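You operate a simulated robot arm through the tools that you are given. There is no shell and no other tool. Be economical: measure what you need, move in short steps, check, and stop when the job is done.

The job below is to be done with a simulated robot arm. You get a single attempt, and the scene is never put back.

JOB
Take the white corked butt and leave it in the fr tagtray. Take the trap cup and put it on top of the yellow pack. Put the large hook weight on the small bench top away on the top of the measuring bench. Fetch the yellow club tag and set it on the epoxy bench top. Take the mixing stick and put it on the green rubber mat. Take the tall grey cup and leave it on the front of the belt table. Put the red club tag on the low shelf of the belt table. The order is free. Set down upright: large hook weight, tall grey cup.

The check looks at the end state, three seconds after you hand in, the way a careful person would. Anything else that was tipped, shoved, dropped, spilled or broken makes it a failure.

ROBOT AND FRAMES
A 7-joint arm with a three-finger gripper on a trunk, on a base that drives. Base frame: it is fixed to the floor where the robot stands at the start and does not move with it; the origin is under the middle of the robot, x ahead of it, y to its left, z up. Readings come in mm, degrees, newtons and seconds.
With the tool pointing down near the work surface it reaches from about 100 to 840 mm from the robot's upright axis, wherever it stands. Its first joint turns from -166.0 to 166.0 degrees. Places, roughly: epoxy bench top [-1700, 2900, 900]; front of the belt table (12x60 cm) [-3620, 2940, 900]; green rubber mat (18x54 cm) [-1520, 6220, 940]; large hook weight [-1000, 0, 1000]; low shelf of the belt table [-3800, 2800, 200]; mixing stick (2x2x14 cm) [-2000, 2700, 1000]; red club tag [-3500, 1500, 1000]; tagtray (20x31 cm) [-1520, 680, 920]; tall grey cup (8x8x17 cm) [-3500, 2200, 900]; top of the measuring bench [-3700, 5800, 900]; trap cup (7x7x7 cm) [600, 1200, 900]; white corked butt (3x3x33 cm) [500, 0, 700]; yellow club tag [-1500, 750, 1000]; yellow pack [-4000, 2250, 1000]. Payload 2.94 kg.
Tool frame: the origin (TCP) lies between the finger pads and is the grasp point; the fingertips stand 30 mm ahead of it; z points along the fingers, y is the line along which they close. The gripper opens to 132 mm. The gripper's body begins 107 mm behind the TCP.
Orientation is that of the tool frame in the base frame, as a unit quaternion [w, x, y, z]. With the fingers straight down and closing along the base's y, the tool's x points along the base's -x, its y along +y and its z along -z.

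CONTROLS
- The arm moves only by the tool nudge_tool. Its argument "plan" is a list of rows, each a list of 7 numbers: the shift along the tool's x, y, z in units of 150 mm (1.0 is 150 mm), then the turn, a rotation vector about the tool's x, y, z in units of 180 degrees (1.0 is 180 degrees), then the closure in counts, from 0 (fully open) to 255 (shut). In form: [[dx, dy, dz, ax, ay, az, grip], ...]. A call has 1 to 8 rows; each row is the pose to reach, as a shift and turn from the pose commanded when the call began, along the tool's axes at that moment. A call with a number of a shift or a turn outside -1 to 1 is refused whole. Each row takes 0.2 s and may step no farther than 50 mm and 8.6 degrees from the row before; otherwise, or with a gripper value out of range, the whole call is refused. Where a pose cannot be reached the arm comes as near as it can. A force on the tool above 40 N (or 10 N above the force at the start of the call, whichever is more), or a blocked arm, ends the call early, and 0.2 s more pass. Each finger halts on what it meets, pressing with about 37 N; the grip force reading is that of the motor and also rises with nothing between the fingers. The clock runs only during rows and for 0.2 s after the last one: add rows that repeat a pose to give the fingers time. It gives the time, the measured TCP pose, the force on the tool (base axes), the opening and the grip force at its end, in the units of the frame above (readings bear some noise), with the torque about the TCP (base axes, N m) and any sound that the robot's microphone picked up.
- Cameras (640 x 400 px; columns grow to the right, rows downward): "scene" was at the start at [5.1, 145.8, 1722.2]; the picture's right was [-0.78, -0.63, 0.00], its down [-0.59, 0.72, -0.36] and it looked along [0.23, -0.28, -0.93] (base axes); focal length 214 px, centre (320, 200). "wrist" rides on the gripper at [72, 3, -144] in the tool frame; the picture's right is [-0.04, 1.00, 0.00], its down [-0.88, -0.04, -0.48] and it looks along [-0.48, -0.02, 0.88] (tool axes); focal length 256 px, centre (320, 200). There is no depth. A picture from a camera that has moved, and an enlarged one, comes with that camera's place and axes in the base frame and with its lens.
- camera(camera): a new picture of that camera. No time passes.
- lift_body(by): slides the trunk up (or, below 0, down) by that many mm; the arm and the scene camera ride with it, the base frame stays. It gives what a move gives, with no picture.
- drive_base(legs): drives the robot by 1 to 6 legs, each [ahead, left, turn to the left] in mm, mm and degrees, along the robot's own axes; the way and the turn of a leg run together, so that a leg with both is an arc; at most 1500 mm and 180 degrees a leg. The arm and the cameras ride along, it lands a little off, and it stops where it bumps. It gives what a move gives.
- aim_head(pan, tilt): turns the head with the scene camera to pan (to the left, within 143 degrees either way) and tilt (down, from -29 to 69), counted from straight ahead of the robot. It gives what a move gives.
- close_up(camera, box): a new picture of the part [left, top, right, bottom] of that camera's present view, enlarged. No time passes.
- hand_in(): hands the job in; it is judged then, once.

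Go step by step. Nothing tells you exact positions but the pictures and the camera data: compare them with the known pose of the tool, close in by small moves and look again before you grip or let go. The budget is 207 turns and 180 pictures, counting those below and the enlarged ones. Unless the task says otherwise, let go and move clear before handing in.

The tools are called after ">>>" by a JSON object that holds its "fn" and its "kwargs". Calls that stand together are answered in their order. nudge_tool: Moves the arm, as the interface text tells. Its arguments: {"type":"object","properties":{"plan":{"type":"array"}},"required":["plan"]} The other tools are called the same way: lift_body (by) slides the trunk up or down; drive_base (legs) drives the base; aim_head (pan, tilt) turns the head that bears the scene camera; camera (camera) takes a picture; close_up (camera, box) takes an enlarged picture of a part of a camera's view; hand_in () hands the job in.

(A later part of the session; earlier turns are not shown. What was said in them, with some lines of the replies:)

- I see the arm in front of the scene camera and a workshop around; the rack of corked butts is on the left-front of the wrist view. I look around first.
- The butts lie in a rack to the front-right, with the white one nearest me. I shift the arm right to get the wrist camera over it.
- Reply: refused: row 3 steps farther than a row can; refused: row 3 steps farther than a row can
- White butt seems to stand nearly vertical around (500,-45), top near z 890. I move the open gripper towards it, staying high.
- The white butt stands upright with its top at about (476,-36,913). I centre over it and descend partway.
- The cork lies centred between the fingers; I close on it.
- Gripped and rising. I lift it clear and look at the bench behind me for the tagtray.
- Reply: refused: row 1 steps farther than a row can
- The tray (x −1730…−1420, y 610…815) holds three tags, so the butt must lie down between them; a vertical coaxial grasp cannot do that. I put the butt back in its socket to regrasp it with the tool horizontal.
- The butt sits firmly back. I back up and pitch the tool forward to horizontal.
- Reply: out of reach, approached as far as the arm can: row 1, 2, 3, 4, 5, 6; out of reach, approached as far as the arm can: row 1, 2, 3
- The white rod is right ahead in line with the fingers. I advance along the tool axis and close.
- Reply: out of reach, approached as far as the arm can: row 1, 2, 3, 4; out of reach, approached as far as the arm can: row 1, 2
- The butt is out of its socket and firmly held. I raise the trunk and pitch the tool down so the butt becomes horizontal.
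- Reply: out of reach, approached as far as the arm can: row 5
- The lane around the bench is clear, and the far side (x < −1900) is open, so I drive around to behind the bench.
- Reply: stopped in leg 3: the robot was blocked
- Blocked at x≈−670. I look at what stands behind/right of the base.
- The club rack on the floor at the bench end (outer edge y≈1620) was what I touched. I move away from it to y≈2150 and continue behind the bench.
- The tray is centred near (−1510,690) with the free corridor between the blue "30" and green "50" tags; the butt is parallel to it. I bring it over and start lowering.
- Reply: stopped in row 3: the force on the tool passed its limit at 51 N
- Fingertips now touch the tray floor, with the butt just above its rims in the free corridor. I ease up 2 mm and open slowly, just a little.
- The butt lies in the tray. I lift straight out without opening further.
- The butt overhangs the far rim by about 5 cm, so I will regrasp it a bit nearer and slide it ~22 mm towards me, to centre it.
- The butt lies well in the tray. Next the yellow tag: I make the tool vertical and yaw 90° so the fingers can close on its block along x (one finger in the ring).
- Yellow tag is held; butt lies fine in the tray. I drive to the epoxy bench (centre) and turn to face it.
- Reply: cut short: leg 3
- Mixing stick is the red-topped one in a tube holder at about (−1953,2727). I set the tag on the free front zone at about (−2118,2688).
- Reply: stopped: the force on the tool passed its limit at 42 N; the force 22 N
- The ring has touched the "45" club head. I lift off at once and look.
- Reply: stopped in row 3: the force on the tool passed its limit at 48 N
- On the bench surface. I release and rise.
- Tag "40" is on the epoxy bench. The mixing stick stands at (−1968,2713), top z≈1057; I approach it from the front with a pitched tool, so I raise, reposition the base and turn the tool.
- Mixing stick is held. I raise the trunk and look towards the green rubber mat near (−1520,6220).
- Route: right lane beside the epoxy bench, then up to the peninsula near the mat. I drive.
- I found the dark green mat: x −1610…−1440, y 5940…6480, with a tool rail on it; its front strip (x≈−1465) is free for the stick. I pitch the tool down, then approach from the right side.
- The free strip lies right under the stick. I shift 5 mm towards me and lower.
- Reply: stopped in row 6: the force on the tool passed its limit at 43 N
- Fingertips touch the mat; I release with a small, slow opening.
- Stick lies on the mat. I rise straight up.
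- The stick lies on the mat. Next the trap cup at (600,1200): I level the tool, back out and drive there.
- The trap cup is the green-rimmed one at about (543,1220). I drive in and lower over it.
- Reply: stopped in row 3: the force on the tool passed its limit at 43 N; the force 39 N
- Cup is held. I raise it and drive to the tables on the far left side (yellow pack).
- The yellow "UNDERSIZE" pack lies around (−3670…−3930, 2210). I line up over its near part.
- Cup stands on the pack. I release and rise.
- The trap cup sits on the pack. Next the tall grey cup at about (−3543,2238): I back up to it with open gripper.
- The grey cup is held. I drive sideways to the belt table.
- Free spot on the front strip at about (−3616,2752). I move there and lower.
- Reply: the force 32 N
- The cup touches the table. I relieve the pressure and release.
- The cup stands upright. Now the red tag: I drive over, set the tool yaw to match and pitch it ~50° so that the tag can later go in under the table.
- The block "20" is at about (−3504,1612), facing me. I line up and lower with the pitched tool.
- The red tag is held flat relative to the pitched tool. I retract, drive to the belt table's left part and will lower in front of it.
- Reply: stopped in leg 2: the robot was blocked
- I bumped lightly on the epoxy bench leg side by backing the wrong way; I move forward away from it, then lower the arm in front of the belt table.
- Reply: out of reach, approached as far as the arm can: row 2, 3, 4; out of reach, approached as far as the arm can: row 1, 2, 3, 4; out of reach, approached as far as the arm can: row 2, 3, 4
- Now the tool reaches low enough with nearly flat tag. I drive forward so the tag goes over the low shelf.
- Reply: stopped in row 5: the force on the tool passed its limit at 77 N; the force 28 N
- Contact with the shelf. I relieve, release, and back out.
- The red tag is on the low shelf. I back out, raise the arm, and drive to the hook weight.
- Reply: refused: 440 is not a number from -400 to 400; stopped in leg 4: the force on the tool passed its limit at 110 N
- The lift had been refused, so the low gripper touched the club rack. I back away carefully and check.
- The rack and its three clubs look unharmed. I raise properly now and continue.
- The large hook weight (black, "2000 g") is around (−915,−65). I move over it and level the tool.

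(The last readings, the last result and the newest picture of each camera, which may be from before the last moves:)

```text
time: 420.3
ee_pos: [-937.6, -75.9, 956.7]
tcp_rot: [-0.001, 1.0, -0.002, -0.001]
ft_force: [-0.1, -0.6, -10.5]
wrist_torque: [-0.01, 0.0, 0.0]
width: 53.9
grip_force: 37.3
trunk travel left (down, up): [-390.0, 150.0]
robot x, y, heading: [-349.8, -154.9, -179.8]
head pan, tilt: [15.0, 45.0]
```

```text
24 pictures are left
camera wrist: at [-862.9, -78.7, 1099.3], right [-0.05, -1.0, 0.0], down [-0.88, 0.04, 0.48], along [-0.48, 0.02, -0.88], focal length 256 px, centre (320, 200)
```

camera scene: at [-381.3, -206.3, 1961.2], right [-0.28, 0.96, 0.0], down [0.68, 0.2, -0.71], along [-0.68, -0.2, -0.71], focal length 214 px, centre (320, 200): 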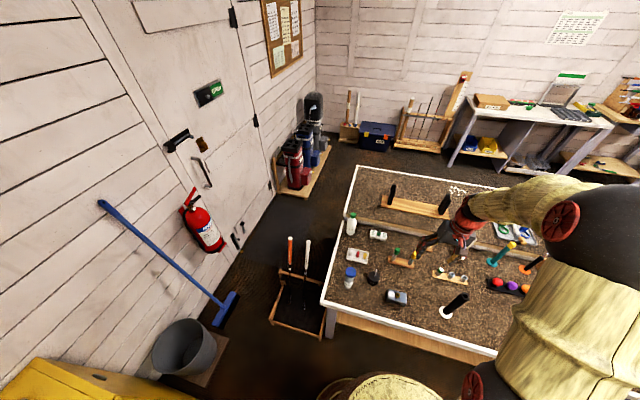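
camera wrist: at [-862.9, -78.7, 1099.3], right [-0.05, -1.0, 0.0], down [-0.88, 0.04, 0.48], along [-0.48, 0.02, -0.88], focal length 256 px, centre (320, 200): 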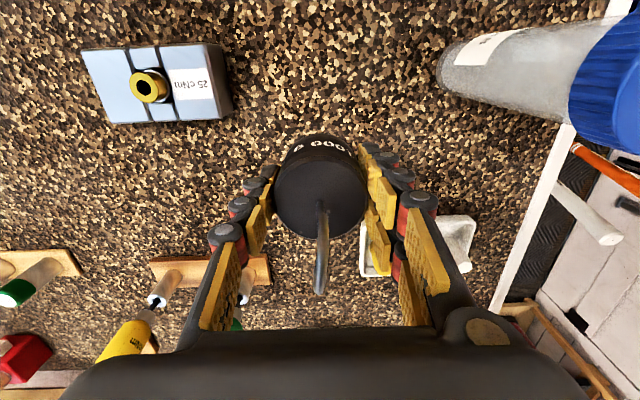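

Weight is held (≈1 kg). I raise it and drive the long way to the measuring bench.

>>> {"fn": "lift_body", "kwargs": {"by": 150}}

>>> {"fn": "nudge_tool", "kwargs": {"plan": [[0, 0, -0.33, 0, 0, 0, 255], [0, 0, -0.66, 0, 0, 0, 255], [0, 0, -0.99, 0, 0, 0, 255]]}}

>>> {"fn": "nudge_tool", "kwargs": {"plan": [[0, 0, -0.3, 0, 0, 0, 255], [0, 0, -0.5, 0, 0, 0, 255]]}}

```text
time: 422.0
ee_pos: [-938.0, -75.7, 1105.8]
tcp_rot: [-0.002, 1.0, -0.003, -0.002]
ft_force: [0.3, -0.7, -10.5]
wrist_torque: [0.01, 0.03, 0.05]
width: 54.1
grip_force: 36.7
trunk travel left (down, up): [-540.0, 0.0]
robot x, y, heading: [-354.0, -153.6, -179.6]
head pan, tilt: [15.0, 45.0]
```

```text
time: 422.8
ee_pos: [-932.5, -75.3, 1255.0]
tcp_rot: [0.0, 1.0, -0.003, -0.001]
ft_force: [2.0, -0.7, -11.7]
wrist_torque: [0.06, 0.14, -0.01]
width: 54.1
grip_force: 36.4
trunk travel left (down, up): [-540.0, 0.0]
robot x, y, heading: [-348.4, -152.4, -179.6]
head pan, tilt: [15.0, 45.0]
```

```text
time: 423.4
ee_pos: [-934.4, -75.5, 1328.5]
tcp_rot: [0.0, 1.0, -0.003, -0.001]
ft_force: [0.3, 0.0, -11.0]
wrist_torque: [0.01, 0.02, 0.0]
width: 54.3
grip_force: 37.0
trunk travel left (down, up): [-540.0, 0.0]
robot x, y, heading: [-353.1, -157.3, -179.6]
head pan, tilt: [15.0, 45.0]
```

>>> {"fn": "drive_base", "kwargs": {"legs": [[0, -1150, 0], [0, -1155, 0], [1200, 0, 0], [1200, 0, 0], [0, 0, -90], [0, 240, 0]]}}

>>> {"fn": "drive_base", "kwargs": {"legs": [[1400, 0, 0], [1000, 0, 0]]}}

>>> {"fn": "aim_head", "kwargs": {"pan": 25, "tilt": 30}}

>>> {"fn": "camera", "kwargs": {"camera": "scene"}}

```text
time: 451.7
ee_pos: [-3027.7, 2749.3, 1329.4]
tcp_rot: [-0.003, 0.716, -0.698, 0.0]
ft_force: [-0.8, 0.4, -9.0]
wrist_torque: [0.01, -0.08, 0.01]
width: 54.1
grip_force: 37.3
trunk travel left (down, up): [-540.0, 0.0]
robot x, y, heading: [-3086.5, 2168.5, 91.8]
head pan, tilt: [15.0, 45.0]
```

```text
time: 461.3
ee_pos: [-3088.5, 4640.9, 1331.2]
tcp_rot: [-0.005, 0.733, -0.68, 0.001]
ft_force: [-6.1, 3.1, -10.9]
wrist_torque: [-0.2, -0.44, -0.03]
width: 54.1
grip_force: 37.1
trunk travel left (down, up): [-540.0, 0.0]
robot x, y, heading: [-3110.7, 4058.4, 94.0]
head pan, tilt: [15.0, 45.0]
stopped in leg 2: the robot was blocked; the commanded pose is now the measured one
```

```text
time: 462.1
ee_pos: [-3070.7, 4636.9, 1335.2]
tcp_rot: [-0.005, 0.731, -0.683, -0.005]
ft_force: [-0.3, -1.1, -9.0]
wrist_torque: [0.06, 0.02, -0.03]
width: 54.0
grip_force: 37.0
trunk travel left (down, up): [-540.0, 0.0]
robot x, y, heading: [-3108.4, 4056.7, 94.2]
head pan, tilt: [25.0, 30.0]
```

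```text
23 pictures are left
camera scene: at [-3339.2, 4091.3, 2063.8], right [0.87, 0.49, 0.0], down [0.24, -0.44, -0.87], along [-0.42, 0.76, -0.5], focal length 214 px, centre (320, 200)
```

scene: 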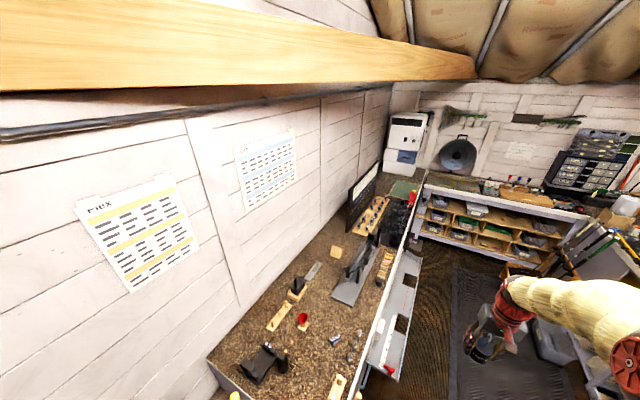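

>>> {"fn": "drive_base", "kwargs": {"legs": [[0, -200, -4], [1000, 0, 0]]}}

>>> {"fn": "aim_head", "kwargs": {"pan": 60, "tilt": 40}}

>>> {"fn": "camera", "kwargs": {"camera": "scene"}}

```text
time: 468.3
ee_pos: [-2820.3, 5607.3, 1332.9]
tcp_rot: [0.004, -0.703, 0.711, 0.002]
ft_force: [-0.5, 0.4, -9.9]
wrist_torque: [-0.04, -0.01, 0.01]
width: 54.1
grip_force: 37.1
trunk travel left (down, up): [-540.0, 0.0]
robot x, y, heading: [-2905.7, 5030.5, 89.8]
head pan, tilt: [25.0, 30.0]
```

```text
time: 469.3
ee_pos: [-2821.5, 5606.6, 1333.9]
tcp_rot: [0.004, -0.704, 0.71, 0.003]
ft_force: [-0.1, -0.7, -9.9]
wrist_torque: [-0.02, 0.01, 0.02]
width: 54.1
grip_force: 36.9
trunk travel left (down, up): [-540.0, 0.0]
robot x, y, heading: [-2903.0, 5031.3, 89.5]
head pan, tilt: [60.0, 40.0]
```

```text
22 pictures are left
camera scene: at [-3165.9, 5044.6, 2048.4], right [0.51, 0.86, 0.0], down [0.55, -0.33, -0.77], along [-0.66, 0.39, -0.64], focal length 214 px, centre (320, 200)
```

scene: 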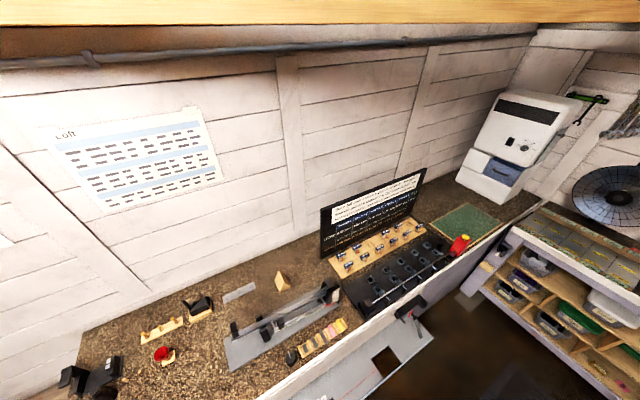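

>>> {"fn": "close_up", "kwargs": {"camera": "scene", "box": [100, 280, 340, 400]}}

```text
2.67 times, centred on (220, 340) of scene
camera zoom: at [-3165.9, 5044.6, 2048.4], right [0.51, 0.86, 0.0], down [0.55, -0.33, -0.77], along [-0.66, 0.39, -0.64], focal length 572 px, centre (587, -173)
```

zoom: 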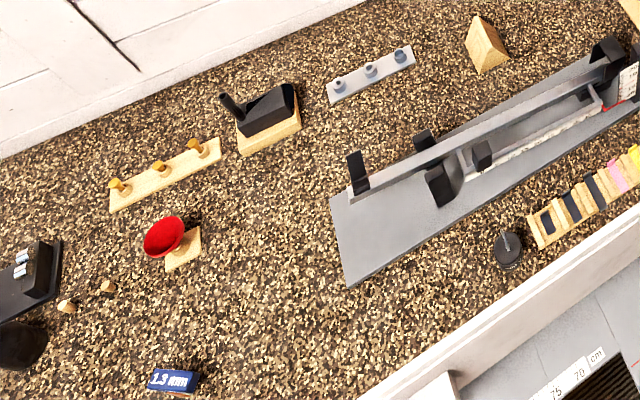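

A free area on the measuring bench is at about (−3588,4726). I turn to face it and line up.

>>> {"fn": "drive_base", "kwargs": {"legs": [[0, 0, 90.3], [0, 385, 0]]}}

>>> {"fn": "nudge_tool", "kwargs": {"plan": [[-0.3, 0, 0, 0, 0, 0, 255], [-0.6, 0, 0, 0, 0, 0, 255], [-0.7, 0, 0, 0, 0, 0, 255]]}}

>>> {"fn": "lift_body", "kwargs": {"by": -280}}

>>> {"fn": "camera", "kwargs": {"camera": "wrist"}}

```text
time: 475.2
ee_pos: [-3477.4, 4801.5, 1331.5]
tcp_rot: [0.001, 0.998, -0.06, -0.004]
ft_force: [0.5, 0.0, -9.4]
wrist_torque: [0.0, -0.04, -0.01]
width: 54.6
grip_force: 37.2
trunk travel left (down, up): [-540.0, 0.0]
robot x, y, heading: [-2917.0, 4649.5, 173.8]
head pan, tilt: [60.0, 40.0]
stopped in leg 2: the robot was blocked; the commanded pose is now the measured one
```

```text
time: 476.0
ee_pos: [-3581.1, 4809.8, 1331.1]
tcp_rot: [0.0, 0.998, -0.06, -0.004]
ft_force: [0.1, 0.0, -9.1]
wrist_torque: [0.0, 0.03, 0.01]
width: 54.3
grip_force: 37.0
trunk travel left (down, up): [-540.0, 0.0]
robot x, y, heading: [-2913.9, 4655.6, 173.9]
head pan, tilt: [60.0, 40.0]
```

```text
time: 478.9
ee_pos: [-3577.5, 4805.9, 1055.3]
tcp_rot: [-0.001, 0.999, -0.054, -0.008]
ft_force: [-0.2, 0.4, -10.3]
wrist_torque: [-0.03, -0.03, 0.01]
width: 54.2
grip_force: 37.2
trunk travel left (down, up): [-260.0, 280.0]
robot x, y, heading: [-2914.3, 4659.9, 174.6]
head pan, tilt: [60.0, 40.0]
```

```text
20 pictures are left
camera wrist: at [-3501.6, 4795.9, 1198.2], right [-0.15, -0.99, 0.0], down [-0.86, 0.13, 0.49], along [-0.48, 0.07, -0.87], focal length 256 px, centre (320, 200)
```

wrist: 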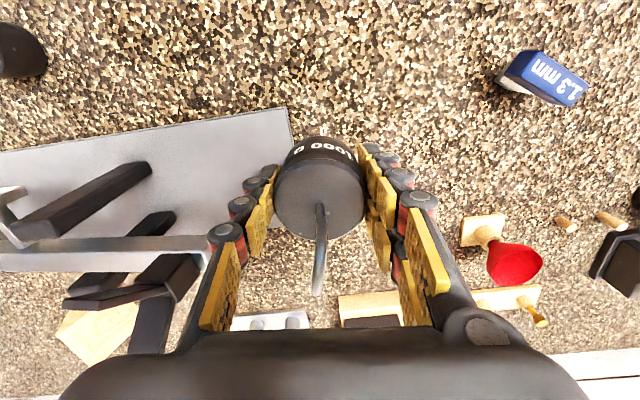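

>>> {"fn": "nudge_tool", "kwargs": {"plan": [[0.024, 0.22, 0, 0, 0, 0, 255], [0.048, 0.437, 0, 0, 0, 0, 255]]}}

>>> {"fn": "lift_body", "kwargs": {"by": -90}}

>>> {"fn": "camera", "kwargs": {"camera": "wrist"}}

```text
time: 479.4
ee_pos: [-3575.1, 4738.9, 1055.1]
tcp_rot: [-0.002, 0.999, -0.054, -0.007]
ft_force: [-0.6, -0.2, -9.6]
wrist_torque: [0.01, 0.02, -0.04]
width: 54.0
grip_force: 37.0
trunk travel left (down, up): [-260.0, 280.0]
robot x, y, heading: [-2918.0, 4664.2, 174.0]
head pan, tilt: [60.0, 40.0]
```

```text
time: 480.7
ee_pos: [-3574.9, 4738.8, 965.4]
tcp_rot: [-0.001, 0.999, -0.053, -0.007]
ft_force: [0.4, 0.3, -9.4]
wrist_torque: [0.0, 0.0, 0.03]
width: 54.1
grip_force: 37.1
trunk travel left (down, up): [-170.0, 370.0]
robot x, y, heading: [-2916.5, 4659.6, 174.1]
head pan, tilt: [60.0, 40.0]
```

```text
19 pictures are left
camera wrist: at [-3499.9, 4729.4, 1108.5], right [-0.15, -0.99, 0.0], down [-0.86, 0.13, 0.49], along [-0.48, 0.07, -0.87], focal length 256 px, centre (320, 200)
```

wrist: 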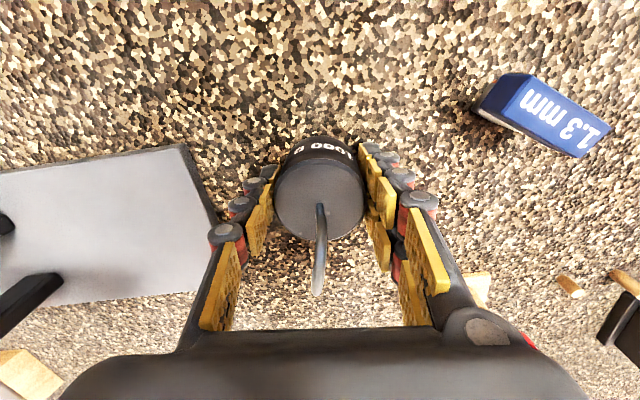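

>>> {"fn": "nudge_tool", "kwargs": {"plan": [[0, 0, 0.06, 0, 0, 0, 255], [0, 0, 0.1, 0, 0, 0, 255], [0, 0, 0.14, 0, 0, 0, 255], [0, 0, 0.18, 0, 0, 0, 255], [0, 0, 0.21, 0, 0, 0, 255], [0, 0, 0.24, 0, 0, 0, 255], [0, 0, 0.27, 0, 0, 0, 255], [0, 0, 0.3, 0, 0, 0, 255]]}}

```text
time: 481.6
ee_pos: [-3579.8, 4740.1, 953.5]
tcp_rot: [-0.001, 0.999, -0.052, -0.017]
ft_force: [-2.3, 0.5, 10.3]
wrist_torque: [-0.15, -0.43, 0.01]
width: 54.1
grip_force: 37.4
trunk travel left (down, up): [-170.0, 370.0]
robot x, y, heading: [-2914.1, 4660.4, 174.4]
head pan, tilt: [60.0, 40.0]
stopped in row 4: the force on the tool passed its limit at 61 N (the readings are from after the stop); the commanded pose is now the measured one
```

>>> {"fn": "nudge_tool", "kwargs": {"plan": [[0, 0, -0.03, 0, 0.005, 0, 255], [0, 0, -0.03, 0, 0.009, 0, 255], [0, 0, -0.015, 0, 0.009, 0, 255], [0, 0, -0.005, 0, 0.009, 0, 255], [0, 0, -0.001, 0, 0.009, 0, 255]]}}

>>> {"fn": "close_up", "kwargs": {"camera": "scene", "box": [280, 150, 480, 300]}}

```text
time: 482.8
ee_pos: [-3577.8, 4740.3, 952.4]
tcp_rot: [-0.001, 0.999, -0.053, -0.002]
ft_force: [6.4, 2.6, 19.3]
wrist_torque: [0.06, 0.6, -0.11]
width: 54.3
grip_force: 37.5
trunk travel left (down, up): [-170.0, 370.0]
robot x, y, heading: [-2913.5, 4660.4, 174.1]
head pan, tilt: [60.0, 40.0]
```

```text
2.67 times, centred on (380, 225) of scene
camera zoom: at [-2950.2, 4397.7, 1678.6], right [-0.81, 0.58, 0.0], down [0.37, 0.52, -0.77], along [-0.45, -0.62, -0.64], focal length 572 px, centre (160, 133)
```

zoom: 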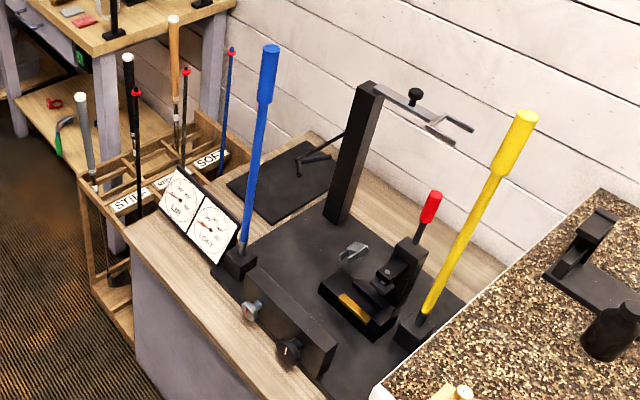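

>>> {"fn": "nudge_tool", "kwargs": {"plan": [[0, 0, -0.006, 0, 0, 0, 255], [0, 0, -0.006, 0, 0, 0, 140], [0, 0, -0.006, 0, 0, 0, 120], [0, 0, -0.006, 0, 0, 0, 105], [0, 0, -0.006, 0, 0, 0, 105]]}}

>>> {"fn": "nudge_tool", "kwargs": {"plan": [[0, 0, -0.2, 0, 0, 0, 105], [0, 0, -0.5, 0, 0, 0, 105], [0, 0, -0.8, 0, 0, 0, 105], [0, 0, -1, 0, 0, 0, 105]]}}

>>> {"fn": "lift_body", "kwargs": {"by": 150}}

>>> {"fn": "camera", "kwargs": {"camera": "wrist"}}

>>> {"fn": "aim_head", "kwargs": {"pan": 0, "tilt": 50}}

>>> {"fn": "camera", "kwargs": {"camera": "scene"}}

```text
time: 484.0
ee_pos: [-3578.6, 4740.5, 951.5]
tcp_rot: [-0.001, 0.999, -0.053, 0.0]
ft_force: [-0.4, -0.3, -0.3]
wrist_torque: [0.01, 0.0, -0.02]
width: 77.8
grip_force: 0.0
trunk travel left (down, up): [-170.0, 370.0]
robot x, y, heading: [-2910.2, 4662.5, 174.2]
head pan, tilt: [60.0, 40.0]
```

```text
time: 485.0
ee_pos: [-3577.8, 4737.9, 1099.0]
tcp_rot: [-0.001, 0.999, -0.053, 0.001]
ft_force: [-0.2, 0.9, -0.3]
wrist_torque: [0.01, 0.01, 0.01]
width: 77.8
grip_force: 0.1
trunk travel left (down, up): [-170.0, 370.0]
robot x, y, heading: [-2912.4, 4657.0, 174.4]
head pan, tilt: [60.0, 40.0]
```

```text
time: 486.7
ee_pos: [-3579.4, 4738.2, 1247.9]
tcp_rot: [0.0, 0.999, -0.053, 0.001]
ft_force: [0.2, -0.4, 0.4]
wrist_torque: [0.0, -0.02, 0.01]
width: 77.6
grip_force: 0.0
trunk travel left (down, up): [-320.0, 220.0]
robot x, y, heading: [-2914.5, 4659.5, 174.4]
head pan, tilt: [60.0, 40.0]
```

```text
17 pictures are left
camera wrist: at [-3505.0, 4728.1, 1392.1], right [-0.15, -0.99, 0.0], down [-0.87, 0.13, 0.47], along [-0.47, 0.07, -0.88], focal length 256 px, centre (320, 200)
```

wrist: 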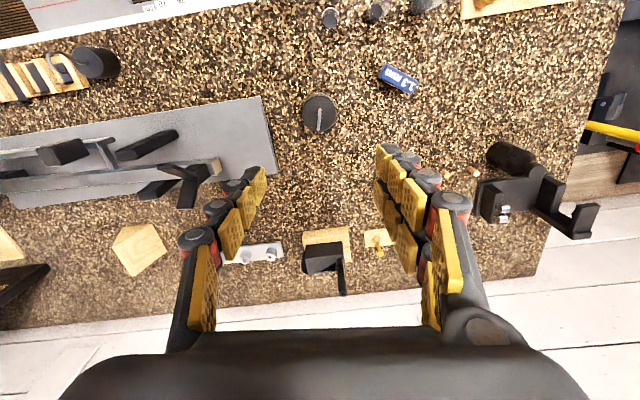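

```text
time: 488.0
ee_pos: [-3577.2, 4739.0, 1248.3]
tcp_rot: [-0.001, 0.999, -0.053, 0.0]
ft_force: [-0.7, 0.9, -0.9]
wrist_torque: [0.01, 0.04, -0.03]
width: 77.6
grip_force: 0.1
trunk travel left (down, up): [-320.0, 220.0]
robot x, y, heading: [-2910.8, 4659.7, 174.4]
head pan, tilt: [0.0, 50.0]
```

```text
16 pictures are left
camera scene: at [-2979.5, 4474.1, 1814.2], right [0.1, 1.0, 0.0], down [0.76, -0.08, -0.64], along [-0.64, 0.06, -0.77], focal length 214 px, centre (320, 200)
```

scene: 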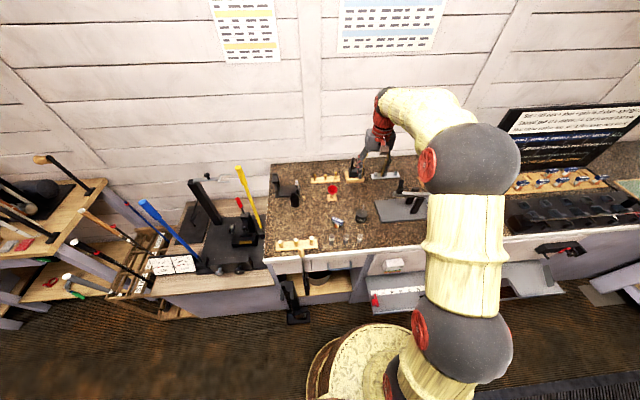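

The weight stands upright on the measuring bench. I check the epoxy bench and surroundings from here.

>>> {"fn": "aim_head", "kwargs": {"pan": 130, "tilt": 30}}

>>> {"fn": "camera", "kwargs": {"camera": "scene"}}

>>> {"fn": "aim_head", "kwargs": {"pan": 80, "tilt": 30}}

>>> {"fn": "camera", "kwargs": {"camera": "scene"}}

```text
time: 490.1
ee_pos: [-3578.0, 4738.5, 1248.4]
tcp_rot: [-0.001, 0.999, -0.053, -0.001]
ft_force: [0.8, -0.4, 0.4]
wrist_torque: [0.02, 0.03, -0.01]
width: 77.6
grip_force: 0.1
trunk travel left (down, up): [-320.0, 220.0]
robot x, y, heading: [-2910.7, 4661.3, 174.4]
head pan, tilt: [130.0, 30.0]
```

```text
15 pictures are left
camera scene: at [-2852.0, 4391.7, 1843.7], right [-0.83, -0.56, 0.0], down [-0.28, 0.41, -0.87], along [0.49, -0.72, -0.5], focal length 214 px, centre (320, 200)
```

scene: 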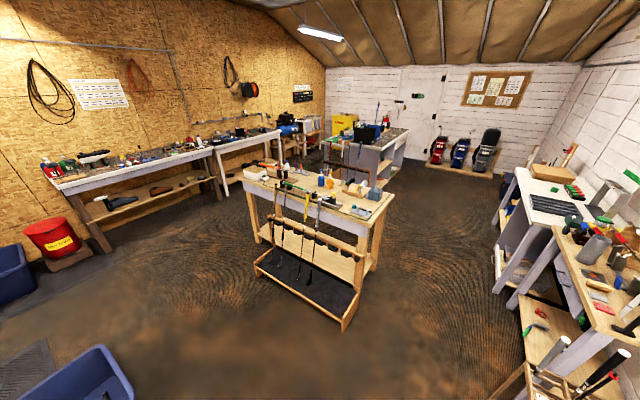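

```text
time: 491.3
ee_pos: [-3577.7, 4738.1, 1248.2]
tcp_rot: [0.0, 0.999, -0.053, -0.001]
ft_force: [-0.8, 0.3, 0.5]
wrist_torque: [-0.01, 0.01, -0.02]
width: 77.8
grip_force: 0.0
trunk travel left (down, up): [-320.0, 220.0]
robot x, y, heading: [-2911.6, 4662.1, 174.5]
head pan, tilt: [80.0, 30.0]
```

```text
14 pictures are left
camera scene: at [-2927.3, 4379.4, 1843.7], right [-0.96, 0.27, 0.0], down [0.14, 0.48, -0.87], along [-0.23, -0.83, -0.5], focal length 214 px, centre (320, 200)
```

scene: 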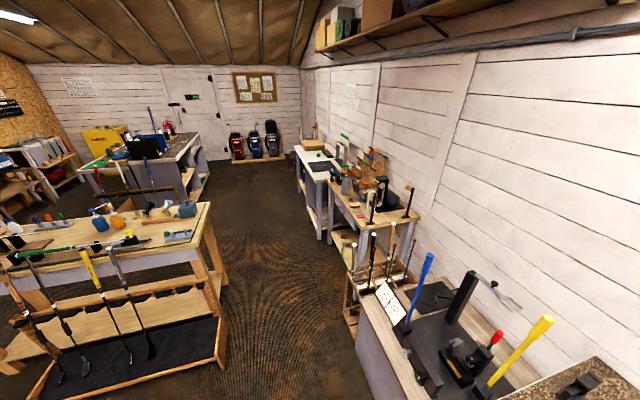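

>>> {"fn": "close_up", "kwargs": {"camera": "scene", "box": [0, 180, 240, 290]}}

>>> {"fn": "close_up", "kwargs": {"camera": "scene", "box": [280, 130, 440, 270]}}

```text
2.67 times, centred on (120, 235) of scene
camera zoom: at [-2927.3, 4379.4, 1843.7], right [-0.96, 0.27, 0.0], down [0.14, 0.48, -0.87], along [-0.23, -0.83, -0.5], focal length 572 px, centre (853, 107)
```

zoom: 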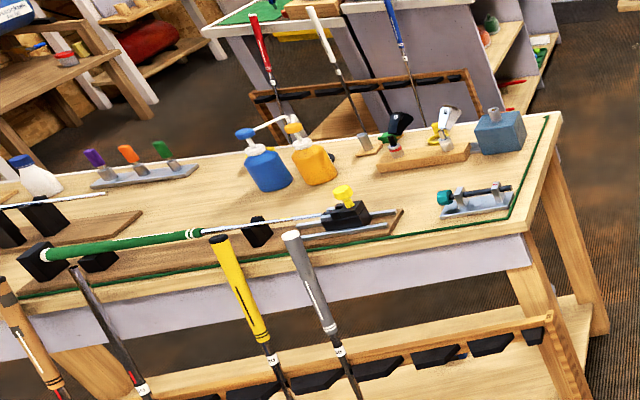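

```text
2.86 times, centred on (360, 200) of scene
camera zoom: at [-2927.3, 4379.4, 1843.7], right [-0.96, 0.27, 0.0], down [0.14, 0.48, -0.87], along [-0.23, -0.83, -0.5], focal length 613 px, centre (206, 200)
```

zoom: 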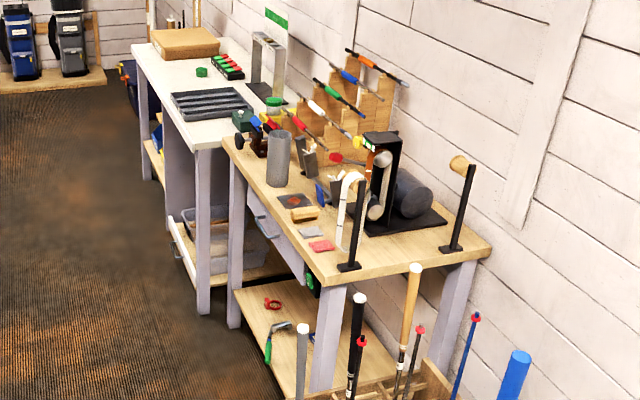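

All seven items look in place, the cup and the weight are upright, and the gripper is empty and clear of everything, so I hand in.

>>> {"fn": "hand_in", "kwargs": {}}

```text
The job is handed in.
```

I placed all seven items and handed the job in. The grey cup and the hook weight stand upright, but some things were touched on the way:

- **Tagtray:** opening the fingers shifted the green and blue tags by about 7 mm. The butt is slightly longer than the tray, so its cork end rests over the far rim.
- **Epoxy bench:** the yellow tag's ring pressed on the "45" club head, and the base later bumped the bench. Its items were still standing when I checked.
- **Club rack:** the base bumped it once and the low gripper hit it once (110 N). All three clubs were still in their slots.
- **Near the measuring bench:** the base was stopped twice by something I could not identify, perhaps the black floor stand, which was still upright.
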